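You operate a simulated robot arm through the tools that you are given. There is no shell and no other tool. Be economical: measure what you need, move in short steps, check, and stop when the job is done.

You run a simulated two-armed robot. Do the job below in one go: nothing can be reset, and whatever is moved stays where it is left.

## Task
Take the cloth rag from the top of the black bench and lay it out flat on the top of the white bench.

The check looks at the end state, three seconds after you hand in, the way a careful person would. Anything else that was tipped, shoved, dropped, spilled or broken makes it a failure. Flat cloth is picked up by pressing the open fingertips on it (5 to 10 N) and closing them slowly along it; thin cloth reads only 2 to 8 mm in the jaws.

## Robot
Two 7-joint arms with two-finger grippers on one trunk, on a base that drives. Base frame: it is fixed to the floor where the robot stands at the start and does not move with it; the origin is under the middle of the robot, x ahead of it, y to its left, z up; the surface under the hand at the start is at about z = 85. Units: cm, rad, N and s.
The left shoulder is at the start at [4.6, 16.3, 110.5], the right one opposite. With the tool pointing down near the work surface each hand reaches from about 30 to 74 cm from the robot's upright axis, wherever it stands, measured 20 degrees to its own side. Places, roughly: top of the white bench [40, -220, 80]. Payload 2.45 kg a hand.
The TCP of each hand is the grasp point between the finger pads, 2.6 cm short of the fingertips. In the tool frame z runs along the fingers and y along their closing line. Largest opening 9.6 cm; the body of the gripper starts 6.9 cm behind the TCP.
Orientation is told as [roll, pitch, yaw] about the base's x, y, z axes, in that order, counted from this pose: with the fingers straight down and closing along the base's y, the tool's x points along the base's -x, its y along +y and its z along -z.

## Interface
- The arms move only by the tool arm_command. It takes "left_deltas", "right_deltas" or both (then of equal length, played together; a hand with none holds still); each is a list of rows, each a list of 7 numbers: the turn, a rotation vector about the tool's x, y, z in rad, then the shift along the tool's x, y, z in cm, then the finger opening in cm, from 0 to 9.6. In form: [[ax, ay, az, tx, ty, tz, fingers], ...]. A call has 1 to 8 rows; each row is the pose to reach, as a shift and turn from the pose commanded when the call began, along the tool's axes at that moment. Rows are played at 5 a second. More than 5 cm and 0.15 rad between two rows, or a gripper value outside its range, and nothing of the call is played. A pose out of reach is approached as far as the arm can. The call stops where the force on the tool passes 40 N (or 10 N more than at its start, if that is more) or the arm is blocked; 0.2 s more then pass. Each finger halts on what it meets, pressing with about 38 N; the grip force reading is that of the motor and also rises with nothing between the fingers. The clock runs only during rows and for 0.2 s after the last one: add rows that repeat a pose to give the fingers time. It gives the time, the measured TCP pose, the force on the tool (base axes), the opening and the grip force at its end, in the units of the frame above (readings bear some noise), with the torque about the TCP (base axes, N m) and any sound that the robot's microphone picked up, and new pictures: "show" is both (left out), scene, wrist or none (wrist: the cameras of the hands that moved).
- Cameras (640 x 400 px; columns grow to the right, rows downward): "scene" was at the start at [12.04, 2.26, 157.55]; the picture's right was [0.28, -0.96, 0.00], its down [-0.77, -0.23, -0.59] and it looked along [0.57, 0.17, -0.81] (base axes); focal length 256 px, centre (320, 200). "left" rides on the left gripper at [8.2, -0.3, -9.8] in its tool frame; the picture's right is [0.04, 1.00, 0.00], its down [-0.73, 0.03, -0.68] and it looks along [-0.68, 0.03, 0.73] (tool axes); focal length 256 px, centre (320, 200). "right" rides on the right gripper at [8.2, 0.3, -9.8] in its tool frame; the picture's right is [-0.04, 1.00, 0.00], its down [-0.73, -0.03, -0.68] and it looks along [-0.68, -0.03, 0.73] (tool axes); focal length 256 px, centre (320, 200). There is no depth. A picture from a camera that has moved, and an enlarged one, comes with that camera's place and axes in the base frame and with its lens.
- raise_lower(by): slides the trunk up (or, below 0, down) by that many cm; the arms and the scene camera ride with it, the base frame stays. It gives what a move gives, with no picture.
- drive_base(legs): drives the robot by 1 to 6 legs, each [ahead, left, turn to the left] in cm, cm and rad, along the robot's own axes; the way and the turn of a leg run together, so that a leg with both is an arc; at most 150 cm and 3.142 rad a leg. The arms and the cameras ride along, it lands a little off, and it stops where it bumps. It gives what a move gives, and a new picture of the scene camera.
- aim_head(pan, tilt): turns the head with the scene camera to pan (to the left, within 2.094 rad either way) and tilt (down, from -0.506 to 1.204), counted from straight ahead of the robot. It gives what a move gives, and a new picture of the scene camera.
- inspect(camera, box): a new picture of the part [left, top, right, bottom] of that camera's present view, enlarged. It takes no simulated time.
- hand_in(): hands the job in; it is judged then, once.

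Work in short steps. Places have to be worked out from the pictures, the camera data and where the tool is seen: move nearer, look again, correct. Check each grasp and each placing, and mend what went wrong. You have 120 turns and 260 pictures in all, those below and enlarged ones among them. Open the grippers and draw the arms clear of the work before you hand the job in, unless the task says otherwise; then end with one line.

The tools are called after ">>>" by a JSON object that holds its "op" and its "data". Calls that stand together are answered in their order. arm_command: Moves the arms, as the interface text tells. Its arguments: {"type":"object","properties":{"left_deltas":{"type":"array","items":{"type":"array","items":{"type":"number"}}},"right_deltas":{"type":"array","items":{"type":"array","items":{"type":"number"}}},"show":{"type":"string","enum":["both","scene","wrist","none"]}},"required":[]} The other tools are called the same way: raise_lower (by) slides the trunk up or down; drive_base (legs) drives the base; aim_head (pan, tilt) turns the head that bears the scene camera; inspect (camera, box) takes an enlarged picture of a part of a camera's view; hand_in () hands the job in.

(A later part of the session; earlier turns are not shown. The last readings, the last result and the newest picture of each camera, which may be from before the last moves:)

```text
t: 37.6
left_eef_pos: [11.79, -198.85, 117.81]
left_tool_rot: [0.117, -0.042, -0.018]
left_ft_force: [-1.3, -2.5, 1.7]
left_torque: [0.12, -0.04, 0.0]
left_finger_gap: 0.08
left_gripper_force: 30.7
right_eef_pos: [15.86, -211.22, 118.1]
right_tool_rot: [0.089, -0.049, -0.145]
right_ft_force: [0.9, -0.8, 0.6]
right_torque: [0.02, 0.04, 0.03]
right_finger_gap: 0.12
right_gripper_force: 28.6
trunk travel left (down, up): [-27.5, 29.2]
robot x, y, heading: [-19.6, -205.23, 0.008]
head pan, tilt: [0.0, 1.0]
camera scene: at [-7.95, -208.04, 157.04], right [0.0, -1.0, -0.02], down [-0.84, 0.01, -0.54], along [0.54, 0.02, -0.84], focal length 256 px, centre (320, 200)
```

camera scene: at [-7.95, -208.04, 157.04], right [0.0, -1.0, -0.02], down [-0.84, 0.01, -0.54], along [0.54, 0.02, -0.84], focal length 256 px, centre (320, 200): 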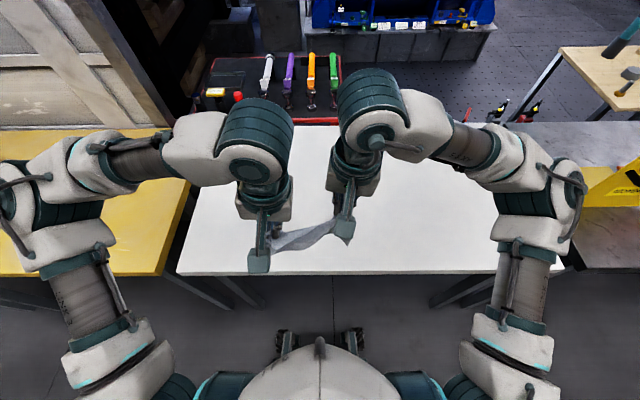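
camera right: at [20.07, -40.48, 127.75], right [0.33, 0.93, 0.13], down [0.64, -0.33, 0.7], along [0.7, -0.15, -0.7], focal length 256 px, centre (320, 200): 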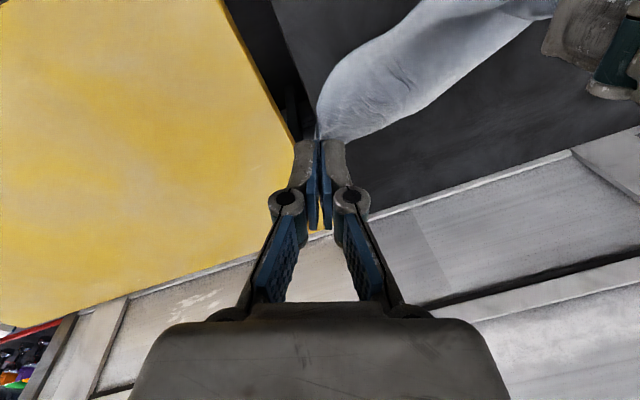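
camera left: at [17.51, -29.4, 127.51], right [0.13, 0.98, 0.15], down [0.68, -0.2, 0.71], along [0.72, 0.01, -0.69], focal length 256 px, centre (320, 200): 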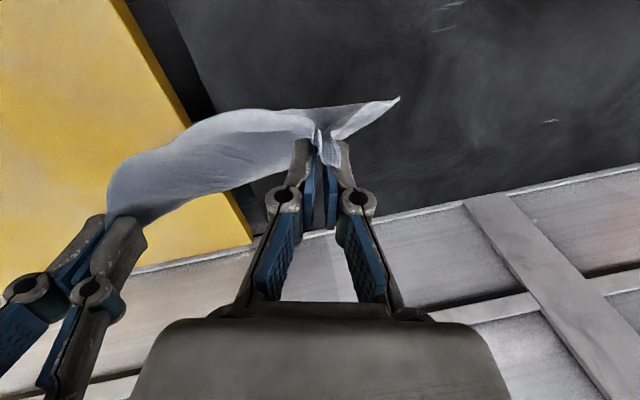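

The cloth is above the white bench. I'll straighten both tools to vertical and line them up in x.

>>> {"op": "arm_command", "data": {"left_deltas": [[0.06, 0.02, -0.01, -1.5, 0, 0, 0], [0.117, 0.042, -0.018, -3, 0, 0, 0], [0.117, 0.042, -0.018, -4, 0, 0, 0], [0.117, 0.042, -0.018, -4, 0, 0, 0]], "right_deltas": [[0.045, 0.025, -0.07, 0, 0, 0, 0], [0.089, 0.049, -0.145, 0, 0, 0, 0], [0.089, 0.049, -0.145, 0, 0, 0, 0], [0.089, 0.049, -0.145, 0, 0, 0, 0]]}}

```text
t: 38.6
left_eef_pos: [15.75, -197.39, 117.9]
left_tool_rot: [-0.01, -0.003, 0.003]
left_ft_force: [-0.4, -0.5, -4.4]
left_torque: [0.0, 0.01, 0.03]
left_finger_gap: 0.46
left_gripper_force: 27.9
right_eef_pos: [15.94, -209.71, 118.11]
right_tool_rot: [-0.014, -0.006, 0.004]
right_ft_force: [0.7, -0.3, 0.0]
right_torque: [0.02, 0.05, -0.03]
right_finger_gap: 0.53
right_gripper_force: 34.5
trunk travel left (down, up): [-27.5, 29.2]
robot x, y, heading: [-19.61, -204.57, 0.0]
head pan, tilt: [0.0, 1.0]
camera scene: at [-7.93, -206.46, 157.06], right [0.0, -1.0, -0.01], down [-0.84, 0.01, -0.54], along [0.54, 0.01, -0.84], focal length 256 px, centre (320, 200)
camera right: at [7.63, -209.39, 128.07], right [0.04, 1.0, -0.01], down [0.73, -0.02, 0.68], along [0.68, -0.04, -0.73], focal length 256 px, centre (320, 200)
camera left: at [7.57, -197.67, 127.63], right [-0.04, 1.0, -0.01], down [0.73, 0.04, 0.68], along [0.68, 0.02, -0.73], focal length 256 px, centre (320, 200)
```

scene: 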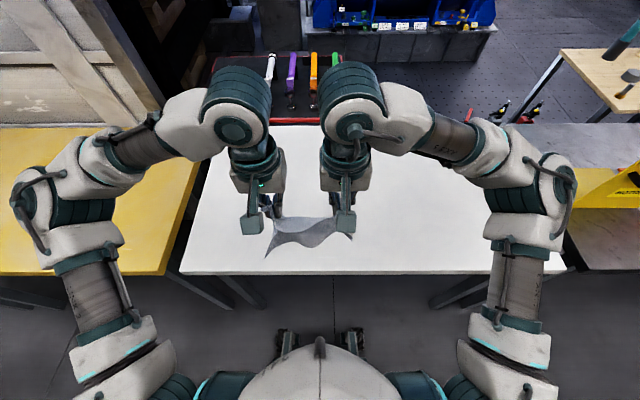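
right: 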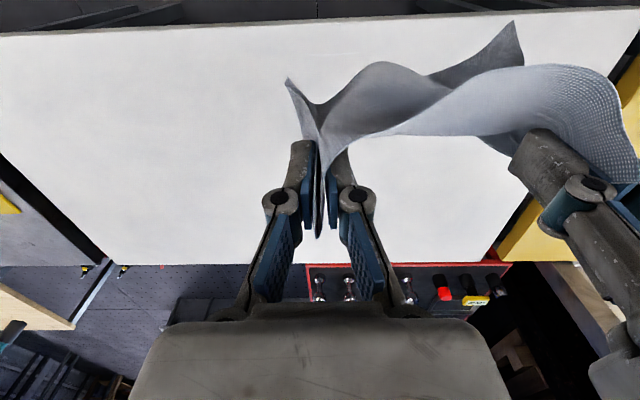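
left: 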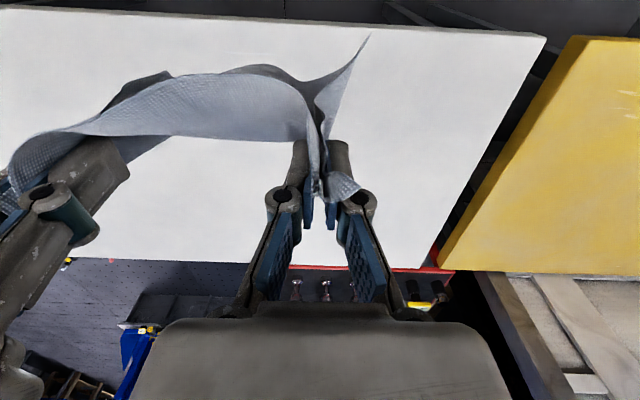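

I'll spread the hands to take up the slack between them and carry the cloth forward to x≈45, staying high.

>>> {"op": "arm_command", "data": {"left_deltas": [[0, 0, 0, -3.7, 0.5, 0, 0], [0, 0, 0, -7.4, 1, 0, 0], [0, 0, 0, -11, 1.5, 0, 0], [0, 0, 0, -14.7, 1.8, 0, 0], [0, 0, 0, -18.4, 1.8, 0, 0], [0, 0, 0, -22, 1.8, 0, 0], [0, 0, 0, -25.7, 1.8, 0, 0], [0, 0, 0, -29, 1.8, 0, 0]], "right_deltas": [[0, 0, 0, -3.7, -0.5, 0, 0], [0, 0, 0, -7.4, -1, 0, 0], [0, 0, 0, -11, -1.5, 0, 0], [0, 0, 0, -14.7, -1.8, 0, 0], [0, 0, 0, -18.4, -1.8, 0, 0], [0, 0, 0, -22, -1.8, 0, 0], [0, 0, 0, -25.7, -1.8, 0, 0], [0, 0, 0, -29, -1.8, 0, 0]]}}

```text
t: 40.4
left_eef_pos: [43.66, -194.59, 117.77]
left_tool_rot: [-0.015, -0.004, -0.002]
left_ft_force: [-2.2, -22.7, 0.2]
left_torque: [-0.46, 0.06, 0.32]
left_finger_gap: 0.19
left_gripper_force: 29.8
left hand out of reach, approached as far as the arm can: row 8
right_eef_pos: [42.39, -210.95, 117.71]
right_tool_rot: [-0.019, -0.007, 0.014]
right_ft_force: [1.3, 22.9, -0.7]
right_torque: [0.45, -0.07, -0.35]
right_finger_gap: 0.21
right_gripper_force: 30.1
right hand out of reach, approached as far as the arm can: row 8
trunk travel left (down, up): [-27.5, 29.2]
robot x, y, heading: [-19.78, -204.54, 0.006]
head pan, tilt: [0.0, 1.0]
camera scene: at [-7.74, -205.63, 157.05], right [0.0, -1.0, -0.01], down [-0.84, 0.0, -0.54], along [0.54, 0.01, -0.84], focal length 256 px, centre (320, 200)
camera right: at [34.08, -210.74, 127.61], right [0.03, 1.0, -0.02], down [0.73, -0.01, 0.68], along [0.68, -0.03, -0.73], focal length 256 px, centre (320, 200)
camera left: at [35.52, -194.69, 127.48], right [-0.04, 1.0, -0.01], down [0.73, 0.04, 0.68], along [0.68, 0.01, -0.73], focal length 256 px, centre (320, 200)
```

scene: 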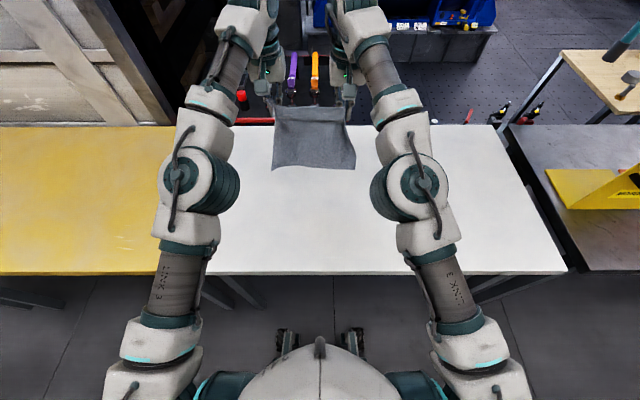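
right: 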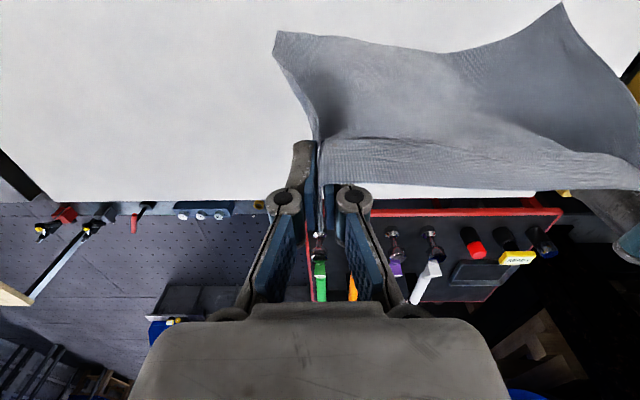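
left: 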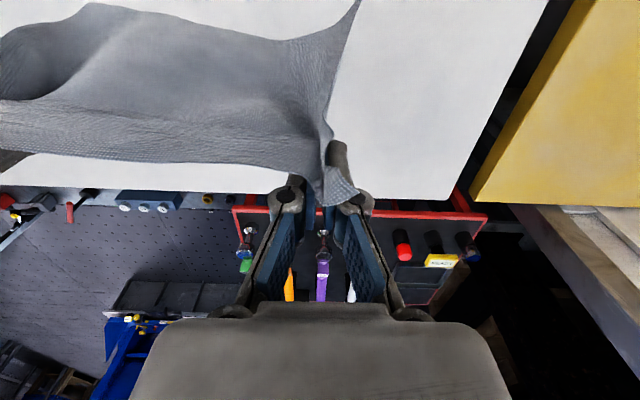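

The cloth is taut and hangs nicely. I'll ease the tension, lower to z≈106, and go a bit further forward.

>>> {"op": "arm_command", "data": {"left_deltas": [[0, 0, 0, 0, -0.35, 4, 0], [0, 0, 0, 0, -0.35, 8, 0], [0, 0, 0, -1, -0.35, 11.5, 0], [0, 0, 0, -3, -0.35, 12, 0], [0, 0, 0, -5, -0.35, 12, 0], [0, 0, 0, -5, -0.35, 12, 0]], "right_deltas": [[0, 0, 0, 0, 0.35, 4, 0], [0, 0, 0, -1, 0.35, 8, 0], [0, 0, 0, -2.5, 0.35, 11.5, 0], [0, 0, 0, -4.5, 0.35, 12, 0], [0, 0, 0, -6.3, 0.35, 12, 0], [0, 0, 0, -6.3, 0.35, 12, 0]]}}

```text
t: 41.8
left_eef_pos: [47.38, -194.93, 105.62]
left_tool_rot: [-0.014, 0.001, 0.002]
left_ft_force: [-0.1, -12.4, -0.3]
left_torque: [-0.18, -0.03, 0.17]
left_finger_gap: 0.11
left_gripper_force: 30.7
left hand out of reach, approached as far as the arm can: row 5, 6
right_eef_pos: [47.13, -211.11, 105.82]
right_tool_rot: [-0.017, -0.007, 0.004]
right_ft_force: [1.2, 13.8, -0.1]
right_torque: [0.25, -0.07, -0.18]
right_finger_gap: 0.23
right_gripper_force: 30.1
right hand out of reach, approached as far as the arm can: row 1, 2, 3, 5, 6
trunk travel left (down, up): [-27.5, 29.2]
robot x, y, heading: [-19.37, -204.85, 0.002]
head pan, tilt: [0.0, 1.0]
camera scene: at [-7.6, -204.5, 157.04], right [0.0, -1.0, 0.0], down [-0.84, 0.0, -0.54], along [0.54, 0.0, -0.84], focal length 256 px, centre (320, 200)
camera right: at [38.87, -210.72, 115.7], right [0.04, 1.0, -0.02], down [0.73, -0.01, 0.68], along [0.68, -0.04, -0.73], focal length 256 px, centre (320, 200)
camera left: at [39.31, -195.0, 115.31], right [-0.04, 1.0, -0.01], down [0.73, 0.04, 0.68], along [0.68, 0.02, -0.73], focal length 256 px, centre (320, 200)
```

scene: 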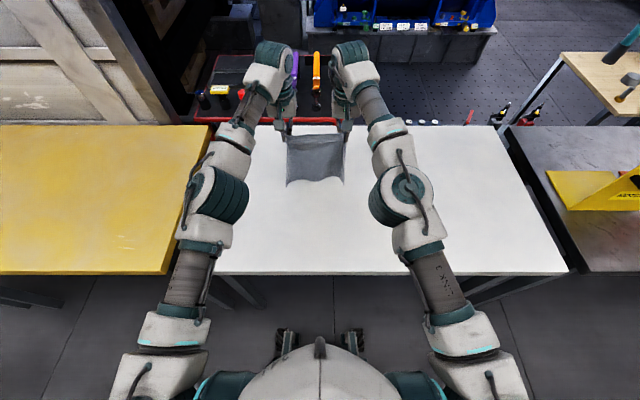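
right: 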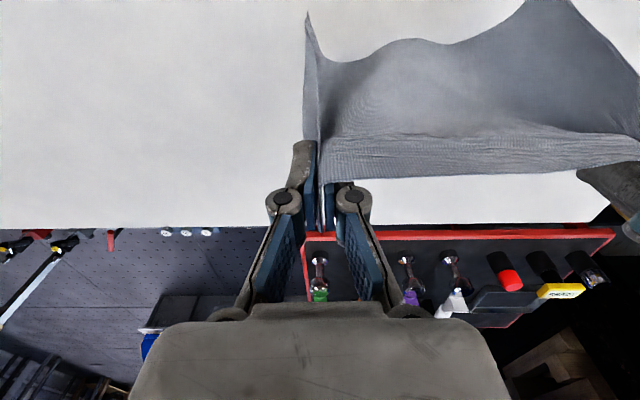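
left: 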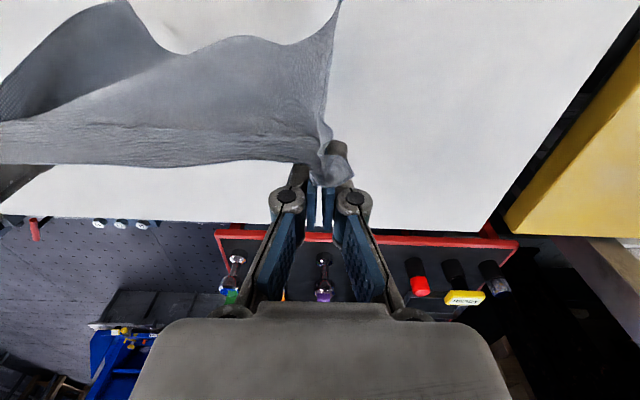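

The free edge is about to touch the bench. I'll draw the hands back toward the robot while lowering on an arc so the cloth lays down from its far edge (first half).

>>> {"op": "arm_command", "data": {"left_deltas": [[0, 0, 0, 2.1, 0, 0.8, 0], [0, 0, 0, 4.2, 0, 1.1, 0], [0, 0, 0, 6.4, 0, 1.7, 0], [0, 0, 0, 8.4, 0, 2.4, 0], [0, 0, 0, 10.3, 0, 3.3, 0], [0, 0, 0, 12.3, 0, 4.5, 0], [0, 0, 0, 14, 0, 5.7, 0], [0, 0, 0, 15.6, 0, 7.1, 0]], "right_deltas": [[0, 0, 0, 2.1, 0, 0.8, 0], [0, 0, 0, 4.2, 0, 1.1, 0], [0, 0, 0, 6.4, 0, 1.7, 0], [0, 0, 0, 8.4, 0, 2.4, 0], [0, 0, 0, 10.3, 0, 3.3, 0], [0, 0, 0, 12.3, 0, 4.5, 0], [0, 0, 0, 14, 0, 5.7, 0], [0, 0, 0, 15.6, 0, 7.1, 0]]}}

```text
t: 43.6
left_eef_pos: [31.78, -194.64, 98.19]
left_tool_rot: [-0.016, -0.001, 0.004]
left_ft_force: [6.2, -3.9, 2.9]
left_torque: [-0.11, -0.07, 0.13]
left_finger_gap: 0.32
left_gripper_force: 36.9
right_eef_pos: [46.67, -207.67, 102.57]
right_tool_rot: [-0.02, -0.001, 0.004]
right_ft_force: [-3.8, 3.9, -1.8]
right_torque: [-0.05, -0.04, -0.05]
right_finger_gap: 0.05
right_gripper_force: 29.4
right hand out of reach, approached as far as the arm can: row 1, 2, 3, 4, 5, 6, 7, 8
trunk travel left (down, up): [-27.5, 29.2]
robot x, y, heading: [-19.55, -204.56, 0.003]
head pan, tilt: [0.0, 1.0]
camera scene: at [-7.61, -204.37, 157.03], right [0.0, -1.0, 0.0], down [-0.84, 0.0, -0.54], along [0.54, 0.0, -0.84], focal length 256 px, centre (320, 200)
camera right: at [38.33, -207.33, 112.44], right [0.04, 1.0, -0.02], down [0.73, -0.01, 0.68], along [0.68, -0.04, -0.73], focal length 256 px, centre (320, 200)
camera left: at [23.64, -194.84, 108.0], right [-0.05, 1.0, -0.02], down [0.73, 0.04, 0.68], along [0.68, 0.02, -0.73], focal length 256 px, centre (320, 200)
```

scene: 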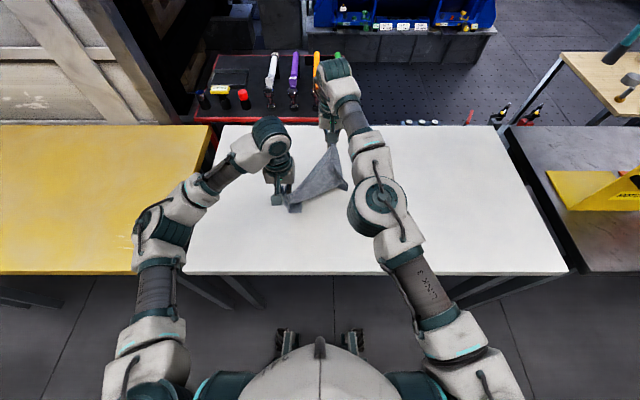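
right: 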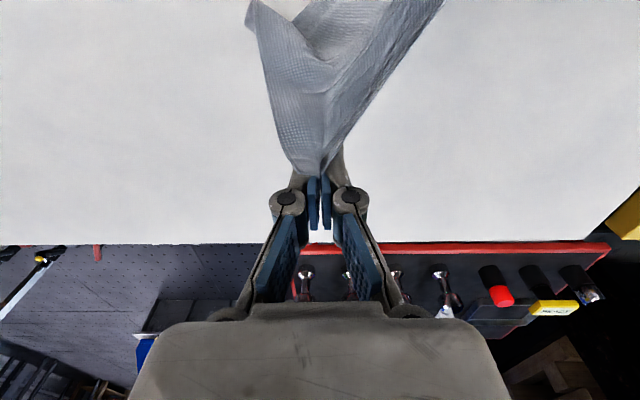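
left: 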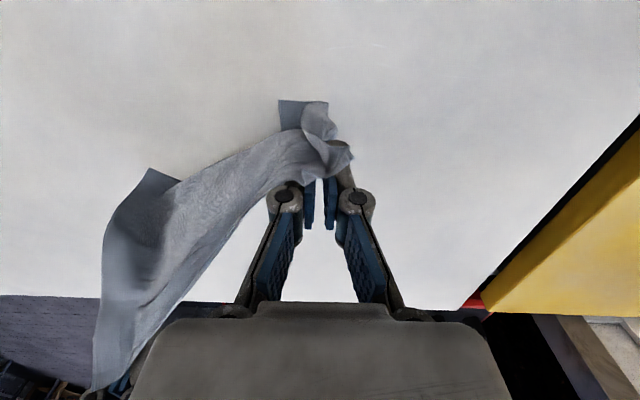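

The right arm is stuck at its full stretch while the left moved. I'll let the right catch up with a hold command first.

>>> {"op": "arm_command", "data": {"right_deltas": [[0, 0, 0, 0, 0, 0, 0], [0, 0, 0, 0, 0, 0, 0], [0, 0, 0, 0, 0, 0, 0]], "show": "none"}}

```text
t: 44.4
left_eef_pos: [31.66, -194.45, 98.35]
left_tool_rot: [-0.016, -0.003, 0.003]
left_ft_force: [1.3, 2.0, -2.8]
left_torque: [-0.04, 0.0, 0.01]
left_finger_gap: 0.27
left_gripper_force: 28.0
right_eef_pos: [46.57, -207.59, 102.74]
right_tool_rot: [-0.023, -0.004, 0.004]
right_ft_force: [-0.5, 0.8, -0.8]
right_torque: [0.04, 0.0, 0.01]
right_finger_gap: 0.02
right_gripper_force: 29.6
trunk travel left (down, up): [-27.5, 29.2]
robot x, y, heading: [-19.64, -204.86, 0.005]
head pan, tilt: [0.0, 1.0]
```

Now the right hand's command matches its pose. I'll try bringing it back in small steps.

>>> {"op": "arm_command", "data": {"right_deltas": [[0, 0, 0, 1.5, 0, 0, 0], [0, 0, 0, 3, 0, 0, 0], [0, 0, 0, 5, 0, 0, 0], [0, 0, 0, 7, 0, 0, 0], [0, 0, 0, 9, 0, 0, 0], [0, 0, 0, 9, 0, 0, 0]]}}

```text
t: 45.8
left_eef_pos: [31.85, -194.68, 98.31]
left_tool_rot: [-0.017, -0.003, 0.004]
left_ft_force: [1.2, 0.2, -3.1]
left_torque: [0.03, 0.02, -0.01]
left_finger_gap: 0.2
left_gripper_force: 26.9
right_eef_pos: [46.2, -207.16, 102.92]
right_tool_rot: [-0.018, -0.003, 0.003]
right_ft_force: [-0.4, 0.0, -0.2]
right_torque: [0.0, -0.05, -0.03]
right_finger_gap: 0.02
right_gripper_force: 29.6
right hand out of reach, approached as far as the arm can: row 1, 2, 3, 4, 5, 6
trunk travel left (down, up): [-27.5, 29.2]
robot x, y, heading: [-19.69, -204.32, 0.004]
head pan, tilt: [0.0, 1.0]
camera scene: at [-7.67, -204.52, 157.05], right [0.0, -1.0, 0.0], down [-0.84, 0.0, -0.54], along [0.54, 0.0, -0.84], focal length 256 px, centre (320, 200)
camera right: at [38.0, -206.76, 112.85], right [0.04, 1.0, -0.02], down [0.73, -0.01, 0.68], along [0.68, -0.04, -0.73], focal length 256 px, centre (320, 200)
```

scene: 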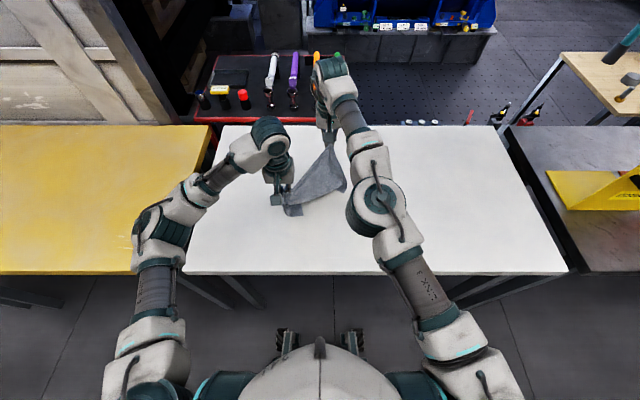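
right: 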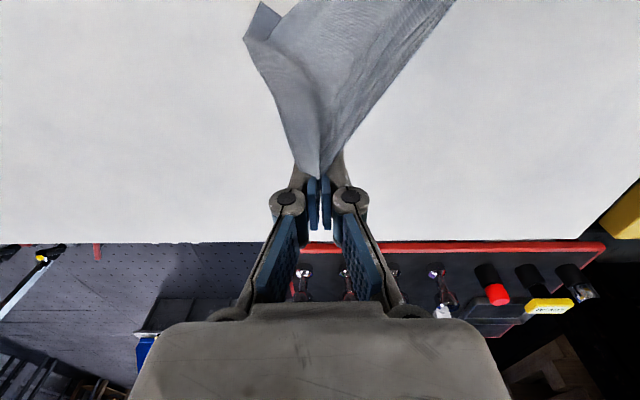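

The right arm seems locked at a joint limit. I'll try small moves outward and upward to free it.

>>> {"op": "arm_command", "data": {"right_deltas": [[0, 0, 0, 0, -1.5, 0, 0], [0, 0, 0, 0, -3, 0, 0], [0, 0, 0, 1.5, -4, 0, 0], [0, 0, 0, 3, -5, 0, 0]], "show": "none"}}

>>> {"op": "arm_command", "data": {"right_deltas": [[0, 0, 0, 0, 0, -1.5, 0], [0, 0, 0, 0.5, 0, -3, 0], [0, 0, 0, 2, 0, -4, 0], [0, 0, 0, 4, 0, -5, 0]], "show": "none"}}

```text
t: 46.8
left_eef_pos: [31.78, -194.56, 98.31]
left_tool_rot: [-0.018, -0.002, 0.003]
left_ft_force: [10.9, -10.2, 4.3]
left_torque: [-0.04, 0.05, 0.29]
left_finger_gap: 0.06
left_gripper_force: 30.6
right_eef_pos: [47.15, -210.53, 103.74]
right_tool_rot: [-0.019, -0.004, 0.006]
right_ft_force: [-11.1, 10.1, -4.5]
right_torque: [-0.06, -0.13, -0.09]
right_finger_gap: 0.0
right_gripper_force: 29.3
right hand out of reach, approached as far as the arm can: row 1, 2, 3, 4
trunk travel left (down, up): [-27.5, 29.2]
robot x, y, heading: [-19.4, -204.7, 0.003]
head pan, tilt: [0.0, 1.0]
```

```text
t: 47.8
left_eef_pos: [31.67, -194.79, 98.24]
left_tool_rot: [-0.011, 0.0, 0.002]
left_ft_force: [4.3, -6.1, 4.7]
left_torque: [-0.08, 0.05, 0.12]
left_finger_gap: 0.09
left_gripper_force: 29.9
right_eef_pos: [42.91, -210.87, 108.71]
right_tool_rot: [-0.018, -0.009, 0.002]
right_ft_force: [-4.7, 6.2, -4.7]
right_torque: [-0.04, -0.08, -0.09]
right_finger_gap: 0.0
right_gripper_force: 29.5
trunk travel left (down, up): [-27.5, 29.2]
robot x, y, heading: [-19.62, -204.65, 0.002]
head pan, tilt: [0.0, 1.0]
```

The right arm is freed and still holds the cloth. I'll bring the left hand back alongside so the cloth hangs straight again, both at x≈42 and z≈109.

>>> {"op": "arm_command", "data": {"left_deltas": [[0, 0, 0, -1, 0, -3, 0], [0, 0, 0, -3.5, 0, -6, 0], [0, 0, 0, -7, 0, -9, 0], [0, 0, 0, -10.5, 0, -10.7, 0], [0, 0, 0, -10.5, 0, -10.7, 0]], "right_deltas": [[0, 0, 0, 0.5, 0, 0, 0], [0, 0, 0, 1, 0, 0, 0], [0, 0, 0, 1, 0, 0, 0], [0, 0, 0, 1, 0, 0, 0], [0, 0, 0, 1, 0, 0, 0]]}}

```text
t: 49.0
left_eef_pos: [42.06, -194.33, 109.23]
left_tool_rot: [-0.014, -0.002, 0.005]
left_ft_force: [0.2, -0.4, -0.3]
left_torque: [-0.02, -0.01, -0.01]
left_finger_gap: 0.03
left_gripper_force: 30.7
right_eef_pos: [41.87, -210.56, 108.56]
right_tool_rot: [-0.016, -0.005, 0.004]
right_ft_force: [0.2, -1.3, 0.1]
right_torque: [-0.01, -0.05, 0.03]
right_finger_gap: 0.0
right_gripper_force: 29.9
trunk travel left (down, up): [-27.5, 29.2]
robot x, y, heading: [-20.08, -204.53, 0.001]
head pan, tilt: [0.0, 1.0]
camera scene: at [-7.68, -204.73, 157.05], right [0.0, -1.0, 0.0], down [-0.84, 0.0, -0.54], along [0.54, 0.0, -0.84], focal length 256 px, centre (320, 200)
camera right: at [33.56, -210.17, 118.32], right [0.04, 1.0, -0.02], down [0.73, -0.01, 0.68], along [0.68, -0.04, -0.73], focal length 256 px, centre (320, 200)
camera left: at [33.93, -194.66, 118.97], right [-0.04, 1.0, -0.01], down [0.73, 0.04, 0.68], along [0.68, 0.02, -0.73], focal length 256 px, centre (320, 200)
```

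scene: 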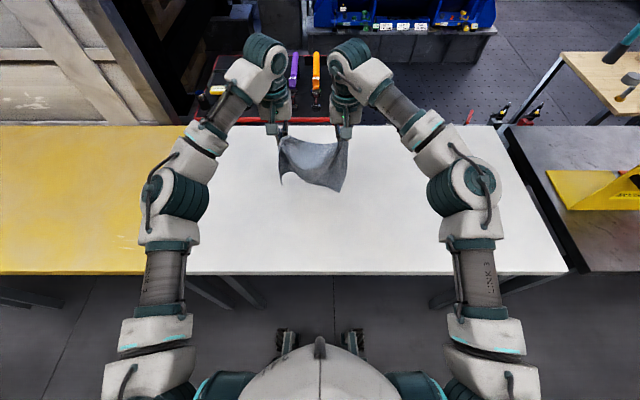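
right: 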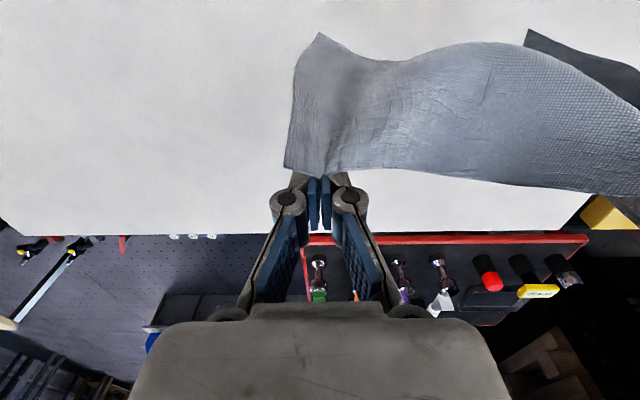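
left: 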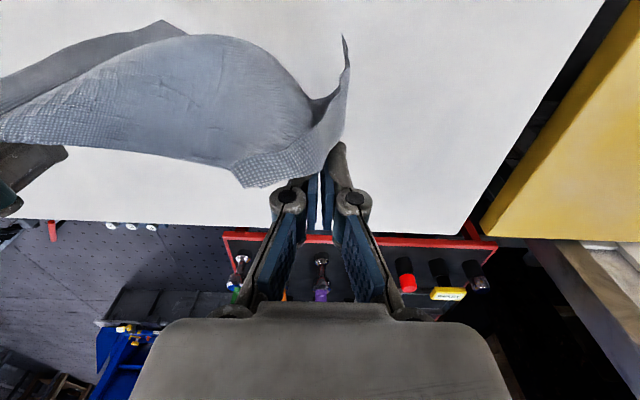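

The cloth hangs straight but by thin pinches, so I'll avoid tension. I'll lower until the free edge touches, then start the arc back.

>>> {"op": "arm_command", "data": {"left_deltas": [[0, 0, 0, 0, 0.3, 2.4, 0], [0, 0, 0, 0.5, 0.3, 4.4, 0], [0, 0, 0, 2.5, 0.3, 4.8, 0], [0, 0, 0, 4.6, 0.3, 5.2, 0], [0, 0, 0, 6.6, 0.3, 5.8, 0], [0, 0, 0, 8.6, 0.3, 6.6, 0], [0, 0, 0, 10.5, 0.3, 7.6, 0], [0, 0, 0, 12.4, 0.3, 8.9, 0]], "right_deltas": [[0, 0, 0, 0, 0, 2, 0], [0, 0, 0, 0.5, 0, 4, 0], [0, 0, 0, 2.5, 0, 4.2, 0], [0, 0, 0, 4.6, 0, 4.6, 0], [0, 0, 0, 6.6, 0, 5.2, 0], [0, 0, 0, 8.6, 0, 6, 0], [0, 0, 0, 10.5, 0, 7, 0], [0, 0, 0, 12.4, 0, 8.3, 0]]}}

```text
t: 50.8
left_eef_pos: [29.65, -194.52, 100.14]
left_tool_rot: [-0.015, 0.001, 0.003]
left_ft_force: [0.0, -0.2, -0.4]
left_torque: [0.02, -0.02, 0.0]
left_finger_gap: 0.08
left_gripper_force: 30.5
right_eef_pos: [29.37, -210.6, 100.44]
right_tool_rot: [-0.018, -0.006, 0.005]
right_ft_force: [0.2, -0.3, 0.5]
right_torque: [0.03, 0.01, 0.01]
right_finger_gap: 0.0
right_gripper_force: 29.2
trunk travel left (down, up): [-27.5, 29.2]
robot x, y, heading: [-19.79, -204.76, 0.006]
head pan, tilt: [0.0, 1.0]
camera scene: at [-7.8, -204.71, 157.06], right [0.0, -1.0, 0.0], down [-0.84, 0.0, -0.54], along [0.54, 0.0, -0.84], focal length 256 px, centre (320, 200)
camera right: at [21.11, -210.27, 110.1], right [0.04, 1.0, -0.02], down [0.73, -0.02, 0.68], along [0.68, -0.04, -0.73], focal length 256 px, centre (320, 200)
camera left: at [21.5, -194.72, 109.88], right [-0.04, 1.0, -0.02], down [0.73, 0.04, 0.68], along [0.68, 0.02, -0.73], focal length 256 px, centre (320, 200)
```

scene: 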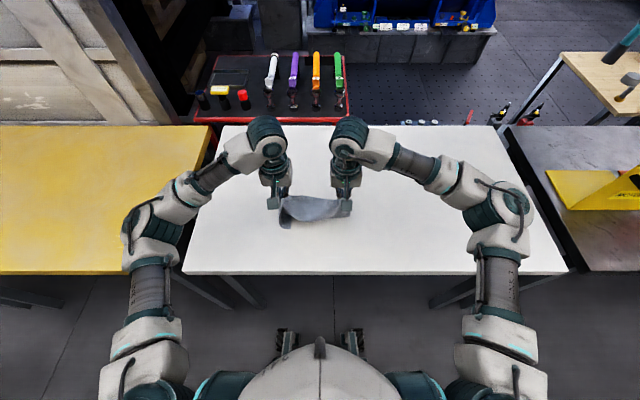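
right: 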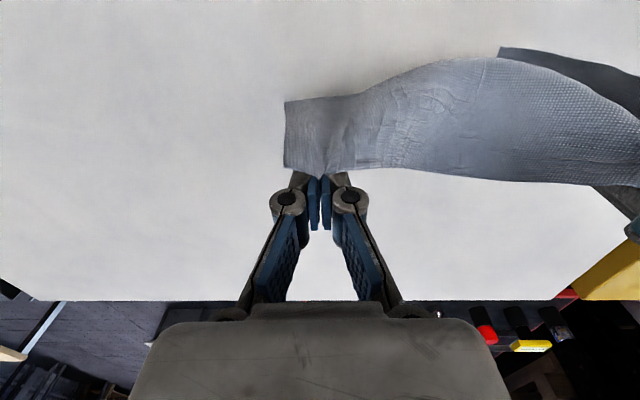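
left: 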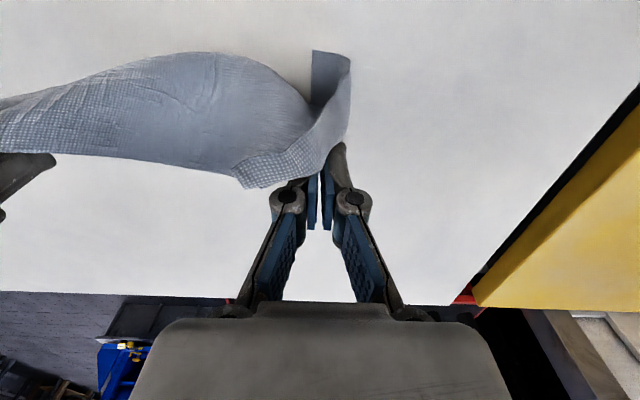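

The free edge still hangs almost straight below the hands, so it had hardly touched. I'll go forward again to x≈43, then lower straight down more.

>>> {"op": "arm_command", "data": {"left_deltas": [[0, 0, 0, -3, 0, -1, 0], [0, 0, 0, -6, 0, -2, 0], [0, 0, 0, -9, 0, -2, 0], [0, 0, 0, -12.5, 0, -2, 0], [0, 0, 0, -13.5, 0, 0, 0], [0, 0, 0, -13.5, 0, 2, 0], [0, 0, 0, -13.5, 0, 4, 0], [0, 0, 0, -13.5, 0, 5, 0]], "right_deltas": [[0, 0, 0, -3, 0, -1, 0], [0, 0, 0, -6, 0, -2, 0], [0, 0, 0, -9, 0, -2, 0], [0, 0, 0, -12.5, 0, -2, 0], [0, 0, 0, -13.5, 0, 0, 0], [0, 0, 0, -13.5, 0, 2, 0], [0, 0, 0, -13.5, 0, 4, 0], [0, 0, 0, -13.5, 0, 5, 0]]}}

```text
t: 52.6
left_eef_pos: [43.22, -194.66, 95.25]
left_tool_rot: [-0.015, -0.002, 0.002]
left_ft_force: [0.0, 0.1, 0.0]
left_torque: [0.01, 0.01, 0.01]
left_finger_gap: 0.07
left_gripper_force: 30.2
right_eef_pos: [43.14, -210.81, 95.21]
right_tool_rot: [-0.017, -0.004, 0.005]
right_ft_force: [0.2, -0.3, -0.3]
right_torque: [0.0, -0.01, 0.02]
right_finger_gap: 0.0
right_gripper_force: 29.7
trunk travel left (down, up): [-27.5, 29.2]
robot x, y, heading: [-19.79, -204.85, -0.004]
head pan, tilt: [0.0, 1.0]
camera scene: at [-7.61, -204.72, 157.05], right [0.0, -1.0, 0.0], down [-0.84, 0.0, -0.54], along [0.54, 0.0, -0.84], focal length 256 px, centre (320, 200)
camera right: at [34.79, -210.39, 105.02], right [0.04, 1.0, -0.02], down [0.73, -0.02, 0.68], along [0.68, -0.04, -0.73], focal length 256 px, centre (320, 200)
camera left: at [35.14, -194.79, 104.92], right [-0.04, 1.0, -0.01], down [0.73, 0.04, 0.68], along [0.68, 0.02, -0.73], focal length 256 px, centre (320, 200)
```

scene: 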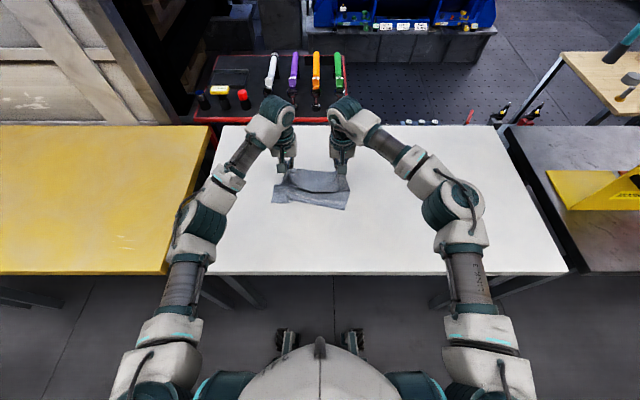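
right: 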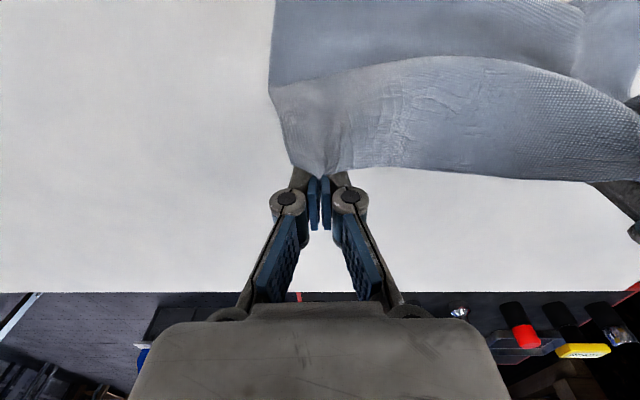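
left: 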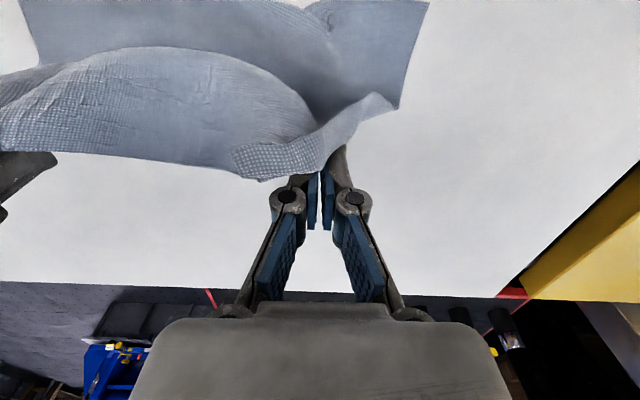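

The free edge has laid itself flat on the robot's side at nearly full width (26 cm), so laying it out forward is the natural direction. I'll lift, go back to x≈25 and re-touch there, leaving room to lay forward.

>>> {"op": "arm_command", "data": {"left_deltas": [[0, 0, 0, 0, 0, -4, 0], [0, 0, 0, 1, 0, -8, 0], [0, 0, 0, 4.5, 0, -10, 0], [0, 0, 0, 8.5, 0, -10, 0], [0, 0, 0, 12.5, 0, -10, 0], [0, 0, 0, 16, 0, -10, 0], [0, 0, 0, 19, 0, -10, 0], [0, 0, 0, 19, 0, -10, 0]], "right_deltas": [[0, 0, 0, 0, 0, -4, 0], [0, 0, 0, 1, 0, -8, 0], [0, 0, 0, 4.5, 0, -10, 0], [0, 0, 0, 8.5, 0, -10, 0], [0, 0, 0, 12.5, 0, -10, 0], [0, 0, 0, 16, 0, -10, 0], [0, 0, 0, 19, 0, -10, 0], [0, 0, 0, 19, 0, -10, 0]], "show": "scene"}}

```text
t: 54.4
left_eef_pos: [24.35, -194.47, 105.15]
left_tool_rot: [-0.015, -0.001, 0.005]
left_ft_force: [0.6, 0.2, -0.3]
left_torque: [0.0, 0.03, 0.03]
left_finger_gap: 0.09
left_gripper_force: 30.6
right_eef_pos: [23.99, -210.82, 105.04]
right_tool_rot: [-0.016, -0.005, 0.003]
right_ft_force: [0.3, -0.2, -0.1]
right_torque: [0.0, 0.0, 0.01]
right_finger_gap: 0.01
right_gripper_force: 29.7
trunk travel left (down, up): [-27.5, 29.2]
robot x, y, heading: [-19.94, -204.7, -0.001]
head pan, tilt: [0.0, 1.0]
camera scene: at [-7.73, -204.69, 157.05], right [0.0, -1.0, 0.0], down [-0.84, 0.0, -0.54], along [0.54, 0.0, -0.84], focal length 256 px, centre (320, 200)
```

scene: 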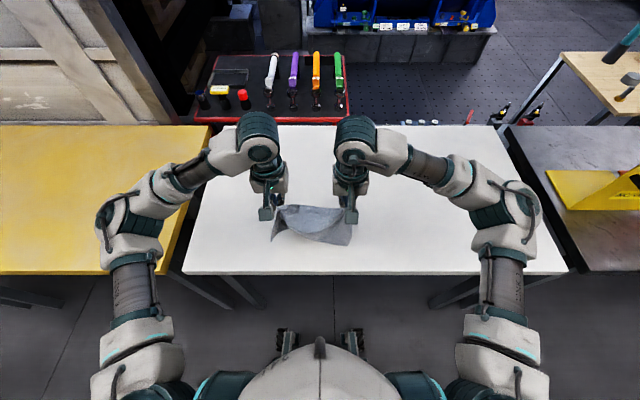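

The cloth hangs over the near part of the bench. I'll lower and move forward together so the free edge stays behind.

>>> {"op": "arm_command", "data": {"left_deltas": [[0, 0, 0, 0, 0, 2.5, 0], [0, 0, 0, -0.5, 0, 5, 0], [0, 0, 0, -2, 0, 6.5, 0], [0, 0, 0, -4, 0, 7.5, 0], [0, 0, 0, -6, 0, 8.5, 0], [0, 0, 0, -8, 0, 9.5, 0], [0, 0, 0, -10, 0, 10.5, 0], [0, 0, 0, -12, 0, 11.5, 0]], "right_deltas": [[0, 0, 0, 0, 0, 2.5, 0], [0, 0, 0, -0.5, 0, 5, 0], [0, 0, 0, -2, 0, 6.5, 0], [0, 0, 0, -4, 0, 7.5, 0], [0, 0, 0, -6, 0, 8.5, 0], [0, 0, 0, -8, 0, 9.5, 0], [0, 0, 0, -10, 0, 10.5, 0], [0, 0, 0, -12, 0, 11.5, 0]]}}

```text
t: 56.2
left_eef_pos: [36.42, -194.54, 93.64]
left_tool_rot: [-0.016, 0.0, 0.004]
left_ft_force: [-0.2, -0.2, -0.5]
left_torque: [-0.01, -0.01, -0.02]
left_finger_gap: 0.07
left_gripper_force: 30.6
right_eef_pos: [35.92, -210.81, 93.4]
right_tool_rot: [-0.016, -0.004, 0.004]
right_ft_force: [0.6, 0.0, -1.3]
right_torque: [-0.03, 0.02, -0.02]
right_finger_gap: 0.02
right_gripper_force: 29.4
trunk travel left (down, up): [-27.5, 29.2]
robot x, y, heading: [-19.67, -204.81, 0.001]
head pan, tilt: [0.0, 1.0]
camera scene: at [-7.55, -204.71, 157.03], right [0.0, -1.0, 0.0], down [-0.84, 0.0, -0.53], along [0.53, 0.0, -0.84], focal length 256 px, centre (320, 200)
camera right: at [27.7, -210.43, 103.3], right [0.04, 1.0, -0.02], down [0.73, -0.01, 0.68], along [0.68, -0.04, -0.73], focal length 256 px, centre (320, 200)
camera left: at [28.17, -194.75, 103.41], right [-0.04, 1.0, -0.02], down [0.73, 0.04, 0.68], along [0.68, 0.02, -0.73], focal length 256 px, centre (320, 200)
```

scene: 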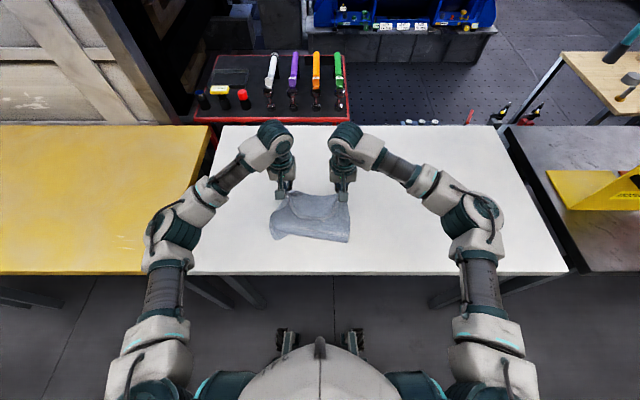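
right: 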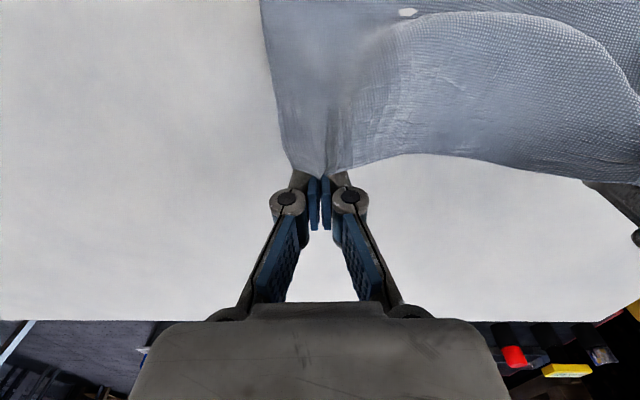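
left: 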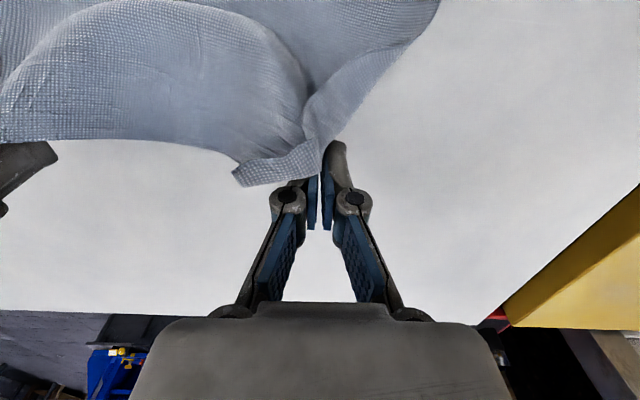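

The free edge is flat at x≈25. I'll continue forward and down.

>>> {"op": "arm_command", "data": {"left_deltas": [[0, 0, 0, -2, 0, 0.8, 0], [0, 0, 0, -4, 0, 2, 0], [0, 0, 0, -5.8, 0, 3.4, 0], [0, 0, 0, -7.4, 0, 5, 0], [0, 0, 0, -8.6, 0, 6.5, 0], [0, 0, 0, -9.4, 0, 7.8, 0], [0, 0, 0, -9.4, 0, 7.8, 0]], "right_deltas": [[0, 0, 0, -2, 0, 0.8, 0], [0, 0, 0, -4, 0, 2, 0], [0, 0, 0, -5.8, 0, 3.4, 0], [0, 0, 0, -7.4, 0, 5, 0], [0, 0, 0, -8.6, 0, 6.5, 0], [0, 0, 0, -9.4, 0, 7.8, 0], [0, 0, 0, -9.4, 0, 7.8, 0]]}}

```text
t: 57.7
left_eef_pos: [44.99, -194.76, 87.61]
left_tool_rot: [-0.017, -0.015, 0.002]
left_ft_force: [-18.3, 2.5, 27.9]
left_torque: [0.19, 0.79, 0.03]
left_finger_gap: 0.07
left_gripper_force: 30.3
right_eef_pos: [44.79, -210.68, 87.51]
right_tool_rot: [-0.013, -0.019, 0.006]
right_ft_force: [-16.2, -0.3, 30.0]
right_torque: [0.05, 0.78, 0.06]
right_finger_gap: 0.0
right_gripper_force: 29.4
trunk travel left (down, up): [-27.5, 29.2]
robot x, y, heading: [-19.57, -204.61, -0.001]
head pan, tilt: [0.0, 1.0]
stopped in row 7 (right hand): the force on the tool passed its limit at 43 N (the readings are from after the stop); the commanded pose is now the measured one
camera scene: at [-9.16, -204.73, 157.28], right [0.0, -1.0, 0.0], down [-0.84, 0.0, -0.54], along [0.54, 0.0, -0.84], focal length 256 px, centre (320, 200)
camera right: at [36.39, -210.43, 97.26], right [0.03, 1.0, -0.01], down [0.72, -0.02, 0.69], along [0.69, -0.03, -0.72], focal length 256 px, centre (320, 200)
camera left: at [36.71, -194.92, 97.17], right [-0.04, 1.0, -0.02], down [0.72, 0.04, 0.69], along [0.69, 0.01, -0.72], focal length 256 px, centre (320, 200)
```

scene: 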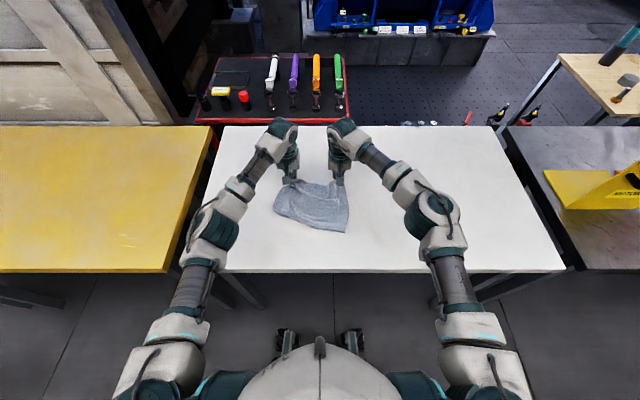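
right: 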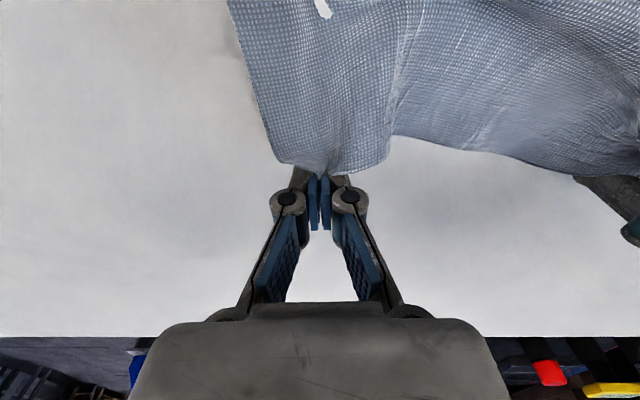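
left: 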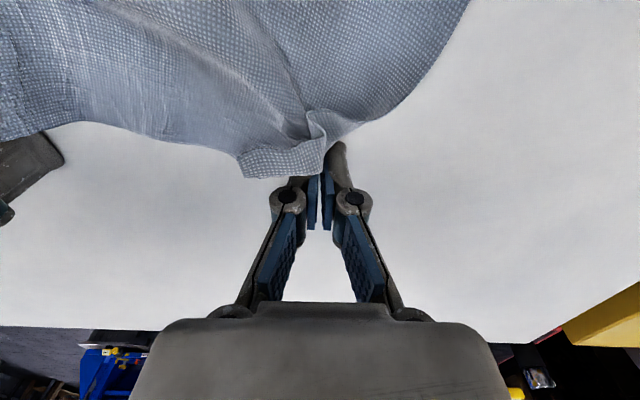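

The white bench top is also at z≈85. I'll lift a hair off it, then move forward and spread to pull the cloth smooth.

>>> {"op": "arm_command", "data": {"left_deltas": [[0, 0, 0, 0, 0, -0.5, 0], [0, 0, 0, -0.7, 0.4, -0.5, 0], [0, 0, 0, -1.4, 0.8, -0.5, 0], [0, 0, 0, -2, 1.2, -0.5, 0], [0, 0, 0, -2.6, 1.6, -0.5, 0], [0, 0, 0, -2.6, 1.6, -0.5, 0]], "right_deltas": [[0, 0, 0, 0, 0, -0.5, 0], [0, 0, 0, -0.7, -0.4, -0.5, 0], [0, 0, 0, -1.4, -0.8, -0.5, 0], [0, 0, 0, -2, -1.2, -0.5, 0], [0, 0, 0, -2.6, -1.6, -0.5, 0], [0, 0, 0, -2.6, -1.6, -0.5, 0]]}}

```text
t: 59.1
left_eef_pos: [47.77, -193.25, 87.58]
left_tool_rot: [-0.016, -0.013, 0.004]
left_ft_force: [-13.2, -7.2, 22.3]
left_torque: [-0.09, 0.56, 0.16]
left_finger_gap: 0.07
left_gripper_force: 30.8
right_eef_pos: [47.46, -212.54, 87.5]
right_tool_rot: [-0.014, -0.014, 0.005]
right_ft_force: [-9.3, 6.5, 18.3]
right_torque: [0.22, 0.46, -0.07]
right_finger_gap: 0.0
right_gripper_force: 30.0
trunk travel left (down, up): [-27.5, 29.2]
robot x, y, heading: [-20.0, -204.42, 0.003]
head pan, tilt: [0.0, 1.0]
camera scene: at [-8.93, -204.8, 157.18], right [0.0, -1.0, 0.0], down [-0.84, 0.0, -0.54], along [0.54, 0.0, -0.84], focal length 256 px, centre (320, 200)
camera right: at [39.09, -212.18, 97.27], right [0.03, 1.0, -0.01], down [0.72, -0.02, 0.69], along [0.69, -0.03, -0.72], focal length 256 px, centre (320, 200)
camera left: at [39.46, -193.38, 97.18], right [-0.04, 1.0, -0.02], down [0.72, 0.04, 0.69], along [0.69, 0.02, -0.72], focal length 256 px, centre (320, 200)
```

scene: 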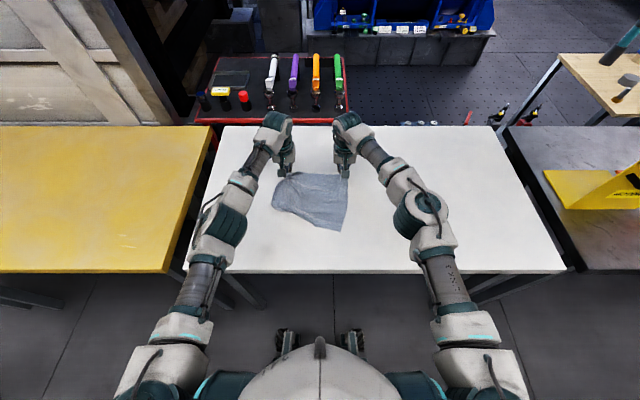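
right: 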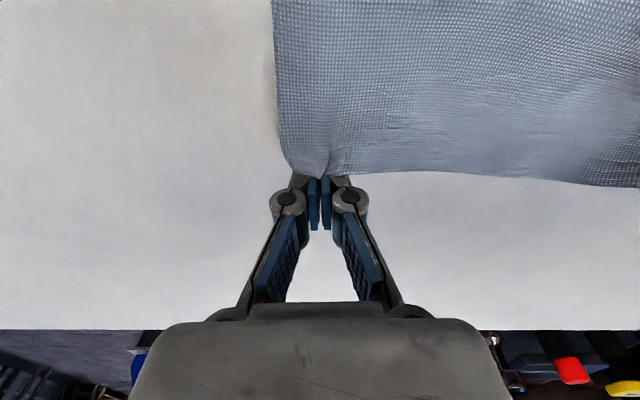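
left: 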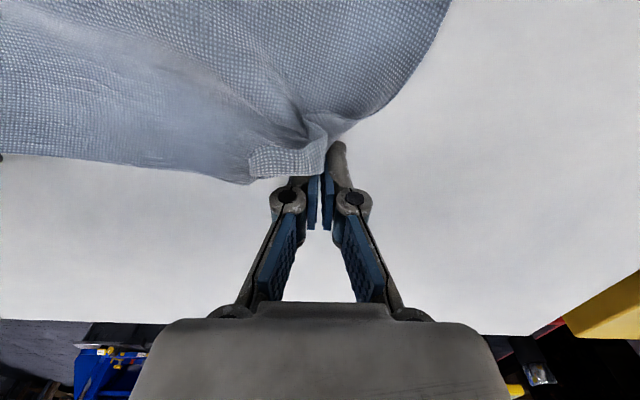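

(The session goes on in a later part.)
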